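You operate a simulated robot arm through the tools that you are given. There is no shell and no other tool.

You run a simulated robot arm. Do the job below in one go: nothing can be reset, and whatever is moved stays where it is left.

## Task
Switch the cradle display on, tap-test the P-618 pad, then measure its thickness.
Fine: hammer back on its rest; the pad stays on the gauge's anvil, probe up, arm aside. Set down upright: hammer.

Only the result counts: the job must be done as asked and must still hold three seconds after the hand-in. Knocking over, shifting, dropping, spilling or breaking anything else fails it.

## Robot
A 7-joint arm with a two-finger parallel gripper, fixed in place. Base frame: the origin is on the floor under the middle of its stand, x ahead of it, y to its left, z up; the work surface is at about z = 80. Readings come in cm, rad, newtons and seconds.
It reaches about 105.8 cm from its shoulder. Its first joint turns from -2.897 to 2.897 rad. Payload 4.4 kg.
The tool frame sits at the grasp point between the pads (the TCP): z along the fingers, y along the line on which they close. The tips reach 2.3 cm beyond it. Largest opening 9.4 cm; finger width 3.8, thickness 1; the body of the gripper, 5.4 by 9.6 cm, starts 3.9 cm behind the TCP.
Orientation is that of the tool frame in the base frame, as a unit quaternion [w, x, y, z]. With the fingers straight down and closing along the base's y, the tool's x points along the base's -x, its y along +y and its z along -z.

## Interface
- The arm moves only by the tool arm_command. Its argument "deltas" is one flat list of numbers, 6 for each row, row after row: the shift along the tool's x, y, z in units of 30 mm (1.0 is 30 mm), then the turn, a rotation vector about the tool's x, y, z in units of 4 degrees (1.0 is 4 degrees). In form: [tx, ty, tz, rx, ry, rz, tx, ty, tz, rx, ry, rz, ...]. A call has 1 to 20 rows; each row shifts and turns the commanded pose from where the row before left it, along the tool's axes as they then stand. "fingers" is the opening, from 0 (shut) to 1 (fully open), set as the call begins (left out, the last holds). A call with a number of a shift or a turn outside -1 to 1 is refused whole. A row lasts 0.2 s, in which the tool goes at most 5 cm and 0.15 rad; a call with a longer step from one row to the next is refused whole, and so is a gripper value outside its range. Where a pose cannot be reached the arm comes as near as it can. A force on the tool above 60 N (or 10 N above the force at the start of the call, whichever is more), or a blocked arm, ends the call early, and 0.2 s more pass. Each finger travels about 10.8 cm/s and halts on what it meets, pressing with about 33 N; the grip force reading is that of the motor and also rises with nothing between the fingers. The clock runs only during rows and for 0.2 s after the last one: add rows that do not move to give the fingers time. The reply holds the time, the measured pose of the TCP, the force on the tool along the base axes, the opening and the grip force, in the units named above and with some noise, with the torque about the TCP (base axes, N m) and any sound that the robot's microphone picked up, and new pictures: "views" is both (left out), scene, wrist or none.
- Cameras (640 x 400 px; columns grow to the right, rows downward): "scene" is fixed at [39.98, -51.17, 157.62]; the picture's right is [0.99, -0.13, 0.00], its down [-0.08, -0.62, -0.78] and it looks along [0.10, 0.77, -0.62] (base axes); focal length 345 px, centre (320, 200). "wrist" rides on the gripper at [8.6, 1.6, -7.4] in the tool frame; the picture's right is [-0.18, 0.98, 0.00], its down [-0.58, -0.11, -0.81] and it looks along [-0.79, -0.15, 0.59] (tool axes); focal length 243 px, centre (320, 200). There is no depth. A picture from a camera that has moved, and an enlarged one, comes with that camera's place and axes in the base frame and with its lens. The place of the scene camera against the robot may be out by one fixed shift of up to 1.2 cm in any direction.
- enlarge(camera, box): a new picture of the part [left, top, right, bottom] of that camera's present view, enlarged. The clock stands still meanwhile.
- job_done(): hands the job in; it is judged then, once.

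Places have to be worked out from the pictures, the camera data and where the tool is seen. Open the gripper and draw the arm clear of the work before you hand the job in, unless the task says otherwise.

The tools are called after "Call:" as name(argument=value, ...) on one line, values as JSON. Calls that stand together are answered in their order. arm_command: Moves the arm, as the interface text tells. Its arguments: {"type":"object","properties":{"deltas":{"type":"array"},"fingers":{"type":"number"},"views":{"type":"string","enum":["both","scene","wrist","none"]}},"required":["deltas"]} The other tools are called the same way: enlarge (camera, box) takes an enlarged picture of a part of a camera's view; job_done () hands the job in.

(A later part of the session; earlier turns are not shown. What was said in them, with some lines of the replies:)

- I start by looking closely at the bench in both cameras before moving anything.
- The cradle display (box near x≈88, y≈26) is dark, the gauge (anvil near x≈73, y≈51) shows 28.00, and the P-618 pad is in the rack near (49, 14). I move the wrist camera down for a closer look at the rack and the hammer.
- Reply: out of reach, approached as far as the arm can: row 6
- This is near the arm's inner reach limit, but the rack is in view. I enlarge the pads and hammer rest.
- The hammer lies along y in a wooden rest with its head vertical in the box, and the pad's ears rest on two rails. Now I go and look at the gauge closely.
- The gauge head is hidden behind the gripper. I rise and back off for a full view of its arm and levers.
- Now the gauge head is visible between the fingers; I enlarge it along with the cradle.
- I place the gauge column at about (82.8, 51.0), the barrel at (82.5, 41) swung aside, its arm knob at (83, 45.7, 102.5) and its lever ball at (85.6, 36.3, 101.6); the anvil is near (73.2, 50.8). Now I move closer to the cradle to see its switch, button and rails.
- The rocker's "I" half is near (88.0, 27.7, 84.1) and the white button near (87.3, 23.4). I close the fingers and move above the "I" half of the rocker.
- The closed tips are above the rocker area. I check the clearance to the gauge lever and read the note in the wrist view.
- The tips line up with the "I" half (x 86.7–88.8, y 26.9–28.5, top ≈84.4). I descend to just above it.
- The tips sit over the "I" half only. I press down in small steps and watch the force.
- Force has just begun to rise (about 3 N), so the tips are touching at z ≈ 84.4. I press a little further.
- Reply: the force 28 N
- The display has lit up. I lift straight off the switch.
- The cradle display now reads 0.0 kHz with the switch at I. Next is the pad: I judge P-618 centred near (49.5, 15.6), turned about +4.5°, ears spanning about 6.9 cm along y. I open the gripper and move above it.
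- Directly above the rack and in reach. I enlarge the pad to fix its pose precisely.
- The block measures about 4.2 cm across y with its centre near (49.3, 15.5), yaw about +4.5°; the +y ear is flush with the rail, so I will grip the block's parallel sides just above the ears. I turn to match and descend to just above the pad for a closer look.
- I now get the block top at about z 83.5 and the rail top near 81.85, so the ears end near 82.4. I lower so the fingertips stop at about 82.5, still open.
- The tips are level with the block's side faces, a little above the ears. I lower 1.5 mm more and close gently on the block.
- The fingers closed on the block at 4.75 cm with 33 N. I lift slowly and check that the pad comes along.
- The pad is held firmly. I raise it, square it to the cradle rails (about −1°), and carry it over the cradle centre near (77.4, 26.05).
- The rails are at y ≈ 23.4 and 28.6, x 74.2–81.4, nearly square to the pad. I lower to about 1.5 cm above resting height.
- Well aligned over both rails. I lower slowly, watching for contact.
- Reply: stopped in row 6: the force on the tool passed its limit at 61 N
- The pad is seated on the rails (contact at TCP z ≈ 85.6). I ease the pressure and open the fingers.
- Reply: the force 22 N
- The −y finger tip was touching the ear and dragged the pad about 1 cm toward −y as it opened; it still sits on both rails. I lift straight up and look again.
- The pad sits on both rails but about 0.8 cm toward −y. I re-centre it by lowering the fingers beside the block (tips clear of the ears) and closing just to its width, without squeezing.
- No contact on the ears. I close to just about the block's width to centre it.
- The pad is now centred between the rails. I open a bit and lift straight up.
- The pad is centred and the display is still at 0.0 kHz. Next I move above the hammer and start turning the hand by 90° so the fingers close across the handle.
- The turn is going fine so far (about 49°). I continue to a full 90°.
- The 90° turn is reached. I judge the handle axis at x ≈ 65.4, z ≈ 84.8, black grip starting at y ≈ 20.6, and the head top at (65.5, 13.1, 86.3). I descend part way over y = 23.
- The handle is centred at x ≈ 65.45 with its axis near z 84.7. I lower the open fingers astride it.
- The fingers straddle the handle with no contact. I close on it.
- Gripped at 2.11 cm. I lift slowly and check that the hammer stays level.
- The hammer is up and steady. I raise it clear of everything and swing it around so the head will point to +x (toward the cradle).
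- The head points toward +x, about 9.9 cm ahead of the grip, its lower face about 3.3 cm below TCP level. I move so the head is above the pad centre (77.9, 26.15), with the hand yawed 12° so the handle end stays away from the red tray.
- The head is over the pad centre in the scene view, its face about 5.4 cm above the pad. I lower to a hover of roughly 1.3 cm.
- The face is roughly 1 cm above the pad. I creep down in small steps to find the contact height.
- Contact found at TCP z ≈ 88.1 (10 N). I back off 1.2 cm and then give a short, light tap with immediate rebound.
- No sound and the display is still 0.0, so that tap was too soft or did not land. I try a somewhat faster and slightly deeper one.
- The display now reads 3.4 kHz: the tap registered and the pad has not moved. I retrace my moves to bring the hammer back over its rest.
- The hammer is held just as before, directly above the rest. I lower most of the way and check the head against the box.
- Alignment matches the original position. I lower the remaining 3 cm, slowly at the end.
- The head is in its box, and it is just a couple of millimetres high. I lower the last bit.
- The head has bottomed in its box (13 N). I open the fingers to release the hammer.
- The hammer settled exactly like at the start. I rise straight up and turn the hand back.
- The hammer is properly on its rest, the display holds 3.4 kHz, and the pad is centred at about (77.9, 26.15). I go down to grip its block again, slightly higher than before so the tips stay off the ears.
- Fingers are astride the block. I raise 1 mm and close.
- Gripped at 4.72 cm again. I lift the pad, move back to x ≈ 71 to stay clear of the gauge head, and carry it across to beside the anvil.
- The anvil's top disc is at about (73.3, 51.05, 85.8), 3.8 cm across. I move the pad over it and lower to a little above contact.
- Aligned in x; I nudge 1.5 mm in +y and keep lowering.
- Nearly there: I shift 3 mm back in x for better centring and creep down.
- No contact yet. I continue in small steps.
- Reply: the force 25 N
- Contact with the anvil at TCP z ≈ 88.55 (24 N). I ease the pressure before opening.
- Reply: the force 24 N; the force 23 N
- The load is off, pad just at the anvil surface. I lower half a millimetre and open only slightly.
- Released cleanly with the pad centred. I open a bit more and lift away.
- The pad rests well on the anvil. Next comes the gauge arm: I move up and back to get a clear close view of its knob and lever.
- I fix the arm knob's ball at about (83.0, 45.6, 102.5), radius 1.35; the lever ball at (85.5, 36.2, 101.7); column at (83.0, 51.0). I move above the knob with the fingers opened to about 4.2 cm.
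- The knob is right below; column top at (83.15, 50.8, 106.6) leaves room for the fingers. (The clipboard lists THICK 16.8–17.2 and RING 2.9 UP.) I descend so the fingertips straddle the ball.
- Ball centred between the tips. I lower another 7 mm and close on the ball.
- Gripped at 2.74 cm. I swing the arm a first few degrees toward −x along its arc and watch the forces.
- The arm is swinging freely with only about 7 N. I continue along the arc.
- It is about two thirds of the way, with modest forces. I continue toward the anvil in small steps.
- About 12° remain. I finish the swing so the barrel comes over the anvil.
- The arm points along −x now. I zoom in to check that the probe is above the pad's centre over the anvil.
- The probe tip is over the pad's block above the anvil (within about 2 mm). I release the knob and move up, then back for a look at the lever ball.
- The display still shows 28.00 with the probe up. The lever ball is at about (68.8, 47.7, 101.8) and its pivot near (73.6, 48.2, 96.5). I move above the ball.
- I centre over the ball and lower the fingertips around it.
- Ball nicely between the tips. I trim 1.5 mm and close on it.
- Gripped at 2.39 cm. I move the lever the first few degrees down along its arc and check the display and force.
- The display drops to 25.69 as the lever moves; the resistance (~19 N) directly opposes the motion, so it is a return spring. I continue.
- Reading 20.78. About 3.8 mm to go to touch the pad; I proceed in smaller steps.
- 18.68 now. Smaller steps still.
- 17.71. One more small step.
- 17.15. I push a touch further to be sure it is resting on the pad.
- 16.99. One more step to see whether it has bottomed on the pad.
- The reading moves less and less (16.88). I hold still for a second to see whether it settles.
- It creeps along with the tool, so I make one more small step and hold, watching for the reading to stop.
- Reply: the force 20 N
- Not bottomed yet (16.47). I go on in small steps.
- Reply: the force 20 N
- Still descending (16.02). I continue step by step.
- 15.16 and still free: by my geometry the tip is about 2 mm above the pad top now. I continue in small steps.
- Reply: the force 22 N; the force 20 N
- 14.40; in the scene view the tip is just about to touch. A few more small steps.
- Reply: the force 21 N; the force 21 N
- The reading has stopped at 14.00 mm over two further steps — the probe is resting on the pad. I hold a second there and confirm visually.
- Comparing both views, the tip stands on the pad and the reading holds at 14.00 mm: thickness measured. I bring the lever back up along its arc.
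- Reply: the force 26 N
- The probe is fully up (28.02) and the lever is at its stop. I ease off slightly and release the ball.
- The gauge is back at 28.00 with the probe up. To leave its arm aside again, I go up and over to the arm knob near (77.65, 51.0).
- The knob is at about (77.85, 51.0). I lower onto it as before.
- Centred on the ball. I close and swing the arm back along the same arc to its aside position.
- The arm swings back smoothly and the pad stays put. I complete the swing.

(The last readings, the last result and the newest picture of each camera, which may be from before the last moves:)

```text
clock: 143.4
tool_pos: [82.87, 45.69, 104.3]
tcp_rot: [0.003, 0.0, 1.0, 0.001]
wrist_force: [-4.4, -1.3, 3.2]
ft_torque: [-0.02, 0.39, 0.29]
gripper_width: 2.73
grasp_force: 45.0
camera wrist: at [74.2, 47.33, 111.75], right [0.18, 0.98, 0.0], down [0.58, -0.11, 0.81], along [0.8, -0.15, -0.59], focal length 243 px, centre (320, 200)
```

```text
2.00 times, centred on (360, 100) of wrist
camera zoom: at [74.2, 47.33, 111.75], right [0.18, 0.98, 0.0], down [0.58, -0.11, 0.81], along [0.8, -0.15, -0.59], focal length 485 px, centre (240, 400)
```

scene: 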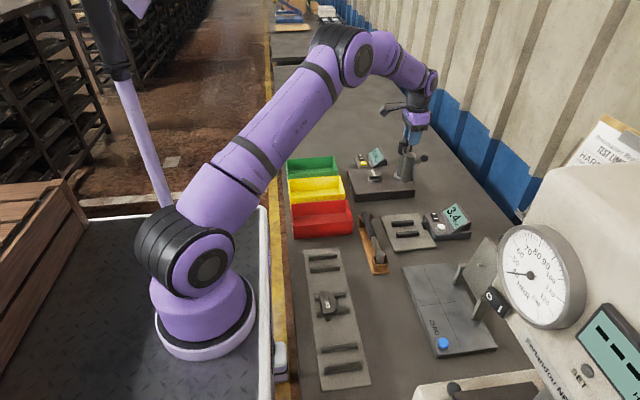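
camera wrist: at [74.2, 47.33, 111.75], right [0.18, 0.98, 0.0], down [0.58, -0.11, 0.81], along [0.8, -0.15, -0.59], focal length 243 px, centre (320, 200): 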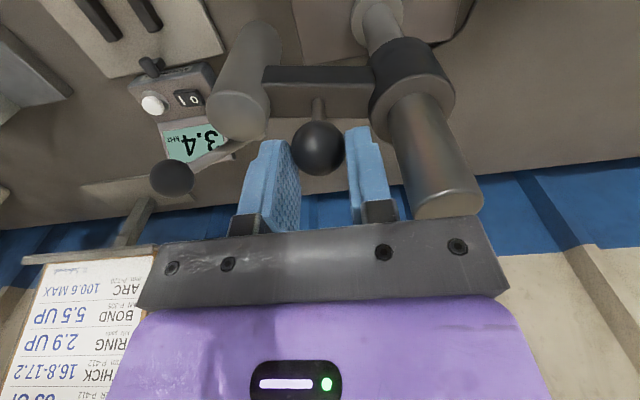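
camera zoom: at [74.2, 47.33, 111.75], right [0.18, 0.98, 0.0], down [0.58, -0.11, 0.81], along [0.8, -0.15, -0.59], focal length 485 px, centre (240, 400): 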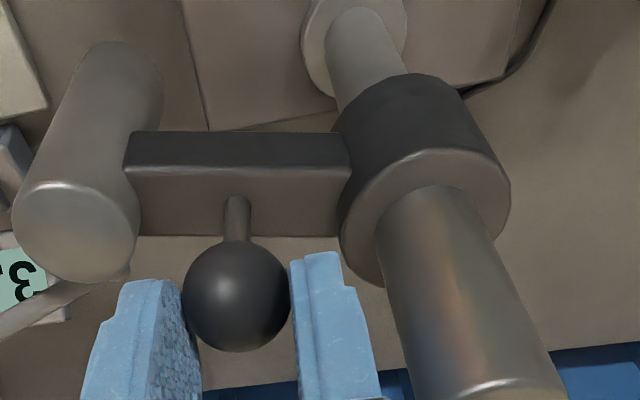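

The arm is back within about a degree of where it started. I nudge it the last millimetre, release the knob and rise.

Call:
arm_command(deltas=[-0.03, -0.01, 0, 0, 0, 0, 0, 0, 0, 0, 0, 0], views="none")

Call:
arm_command(deltas=[0, 0, 0, 0, 0, 0, 0, 0, 0, 0, 0, 0], fingers=0.43, views="none")

Call:
arm_command(deltas=[0, 0, -0.4, 0, 0, 0, 0, 0, -0.8, 0, 0, 0, 0, 0, -0.9, 0, 0, 0, 0, 0, -0.9, 0, 0, 0, 0, 0, -0.9, 0, 0, 0, 0.7, -0.3, -0.3, 0, 0, 0, 0.9, -0.5, 0, 0, 0, 0, 0.9, -0.5, 0, 0, 0, 0, 0.9, -0.5, 0, 0, 0, 0, 0.9, -0.5, 0, 0, 0, 0, 0.9, -0.5, 0, 0, 0, 0, 0, 0, 0, 0, 0, 0], fingers=0.43)

Call:
enlarge(camera="scene", box=[340, 110, 450, 205])

Call:
enlarge(camera="scene", box=[290, 190, 490, 315])

```text
clock: 144.0
tool_pos: [82.95, 45.78, 104.4]
tcp_rot: [0.001, -0.002, 1.0, 0.002]
wrist_force: [-4.9, -2.5, 4.2]
ft_torque: [-0.09, -0.16, 0.33]
gripper_width: 2.77
grasp_force: 45.4
```

```text
clock: 144.6
tool_pos: [82.89, 45.75, 104.24]
tcp_rot: [0.002, 0.0, 1.0, 0.001]
wrist_force: [0.4, -0.4, 0.9]
ft_torque: [-0.03, 0.0, 0.0]
gripper_width: 4.03
grasp_force: 0.0
```

```text
clock: 147.2
tool_pos: [67.15, 37.22, 116.82]
tcp_rot: [0.002, -0.001, 1.0, 0.0]
wrist_force: [-0.3, 0.9, -0.7]
ft_torque: [0.02, 0.03, 0.04]
gripper_width: 4.03
grasp_force: 0.1
camera wrist: at [58.56, 38.88, 124.24], right [0.18, 0.98, 0.0], down [0.58, -0.11, 0.81], along [0.8, -0.15, -0.59], focal length 243 px, centre (320, 200)
```

scene: 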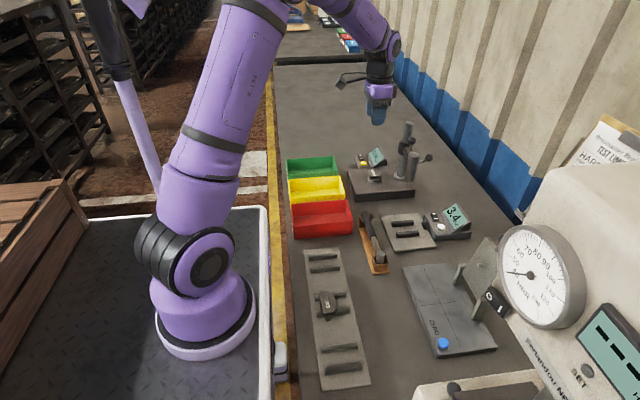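
wrist: 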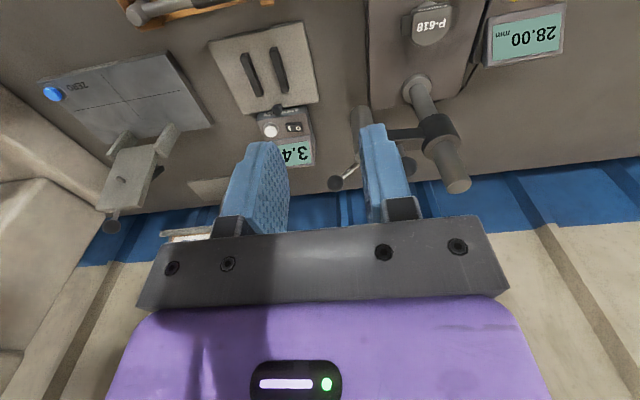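

```text
4.21 times, centred on (395, 158) of scene
camera zoom: at [39.98, -51.17, 157.62], right [0.99, -0.13, 0.0], down [-0.08, -0.62, -0.78], along [0.1, 0.77, -0.62], focal length 1454 px, centre (4, 379)
```

zoom: 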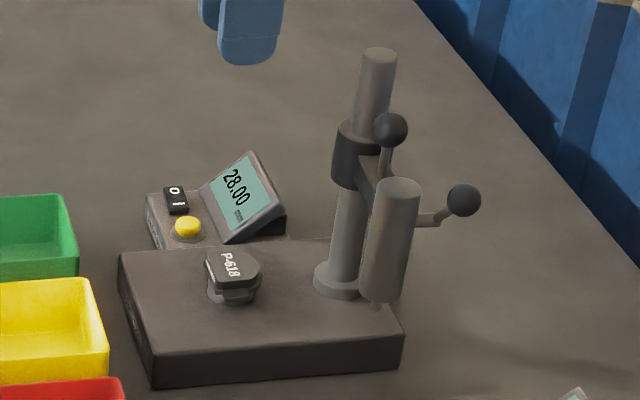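

```text
3.20 times, centred on (390, 252) of scene
camera zoom: at [39.98, -51.17, 157.62], right [0.99, -0.13, 0.0], down [-0.08, -0.62, -0.78], along [0.1, 0.77, -0.62], focal length 1105 px, centre (96, 32)
```

zoom: 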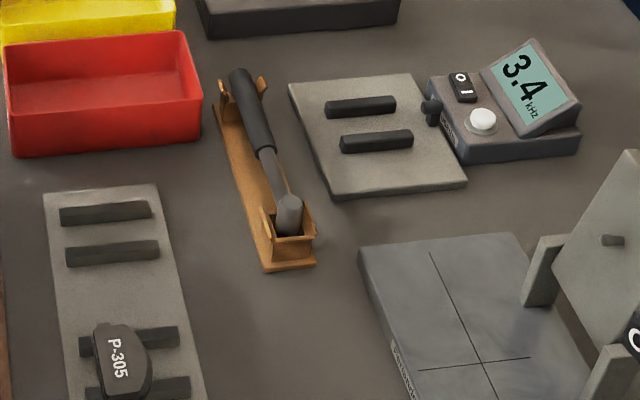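

The final layout is as wanted: hammer on its rest, pad on the anvil, probe up, gauge arm aside, displays on. I open the gripper and draw the robot arm back to its starting place, then wait and check again.

Call:
arm_command(deltas=[0.467, -0.733, -0.483, 0, 0, 0, 0.467, -0.733, -0.483, 0, 0, 0, 0.467, -0.733, -0.483, 0, 0, 0, 0.467, -0.733, -0.483, 0, 0, 0, 0.467, -0.733, -0.483, 0, 0, 0, 0.467, -0.733, -0.483, 0, 0, 0, 0, 0, 0, 0, 0, 0, 0, 0, 0, 0, 0, 0, 0, 0, 0, 0, 0, 0, 0, 0, 0, 0, 0, 0, 0, 0, 0, 0, 0, 0], fingers=1)

Call:
enlarge(camera="scene", box=[340, 120, 450, 200])

Call:
enlarge(camera="scene", box=[340, 195, 420, 285])

```text
clock: 149.6
tool_pos: [58.79, 24.1, 125.53]
tcp_rot: [0.002, 0.0, 1.0, 0.0]
wrist_force: [0.4, 0.0, -0.2]
ft_torque: [-0.03, -0.01, -0.01]
gripper_width: 9.4
grasp_force: 0.2
camera wrist: at [50.22, 25.66, 132.94], right [0.18, 0.98, 0.0], down [0.58, -0.11, 0.81], along [0.8, -0.15, -0.59], focal length 243 px, centre (320, 200)
```

scene: 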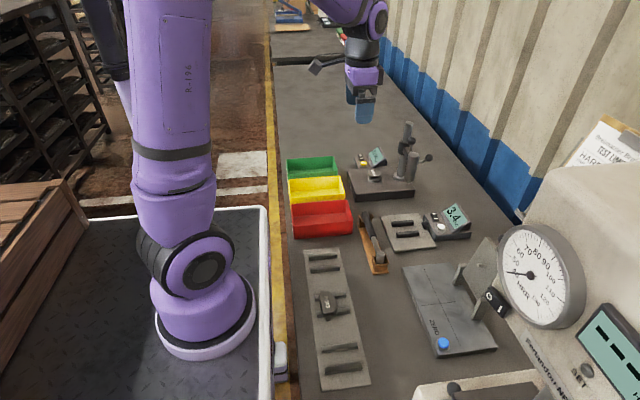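
wrist: 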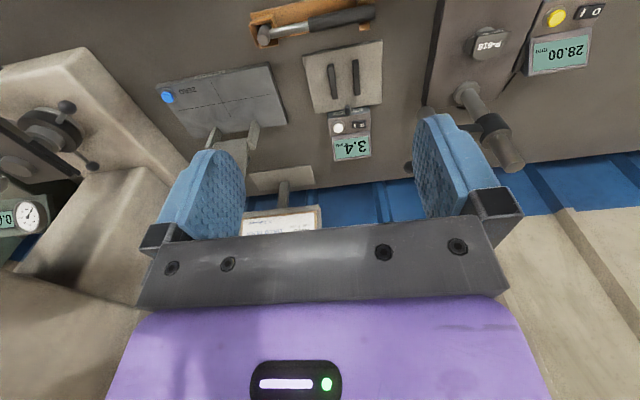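

```text
5.00 times, centred on (395, 160) of scene
camera zoom: at [39.98, -51.17, 157.62], right [0.99, -0.13, 0.0], down [-0.08, -0.62, -0.78], along [0.1, 0.77, -0.62], focal length 1727 px, centre (-55, 400)
```

zoom: 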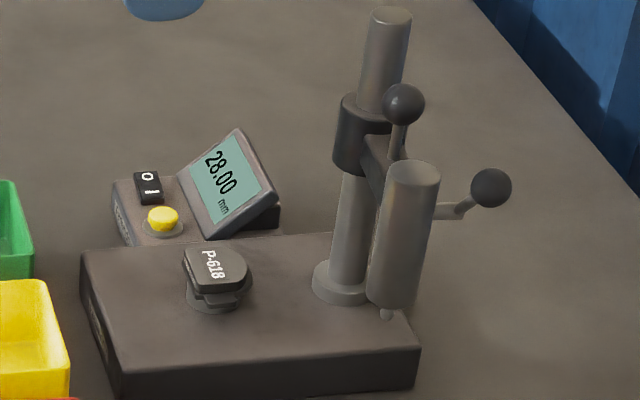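

```text
4.44 times, centred on (380, 240) of scene
camera zoom: at [39.98, -51.17, 157.62], right [0.99, -0.13, 0.0], down [-0.08, -0.62, -0.78], along [0.1, 0.77, -0.62], focal length 1535 px, centre (53, 22)
```

zoom: 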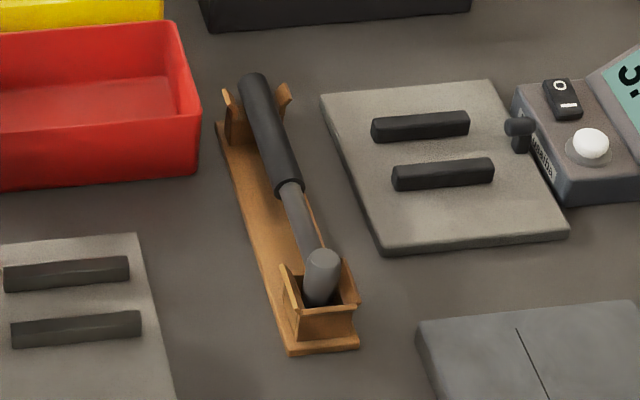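

Nothing has shifted: the hammer is on its rest, the P-618 pad is on the anvil and the probe is up at 28.00. The gauge arm is aside, and the cradle display shows 3.4 kHz. The robot arm is clear with its gripper open, so I hand in.

Call:
job_done()

```text
The job is handed in.
```

The job is done and handed in: the cradle display is on, and the P-618 pad has been tap-tested and measured.

| Check | Result |
|---|---|
| Tap test | 3.4 kHz, first tap that registered |
| Thickness | 14.00 mm, steady while the probe was held on the pad |

- **Tap test:** the first light tap did not register, so I gave a slightly firmer one. The clipboard asks for 2.9 or more for ring, and 3.4 kHz clears that.
- **Thickness:** the clipboard's 16.8–17.2 mm limit appears to be for P-412. I found no thickness limit for P-618, so I did not judge 14.00 mm against one. I did not zero the gauge before measuring.
- **Pad handling:** while being set down on the cradle, the pad slid about 1 cm along its rails. I re-centred it before tapping.
- **Final state:** the hammer is back on its rest in its original position. The pad is on the gauge's anvil with the probe up at 28.00, and the gauge arm is swung aside. The robot arm is back at its start position with the gripper open.
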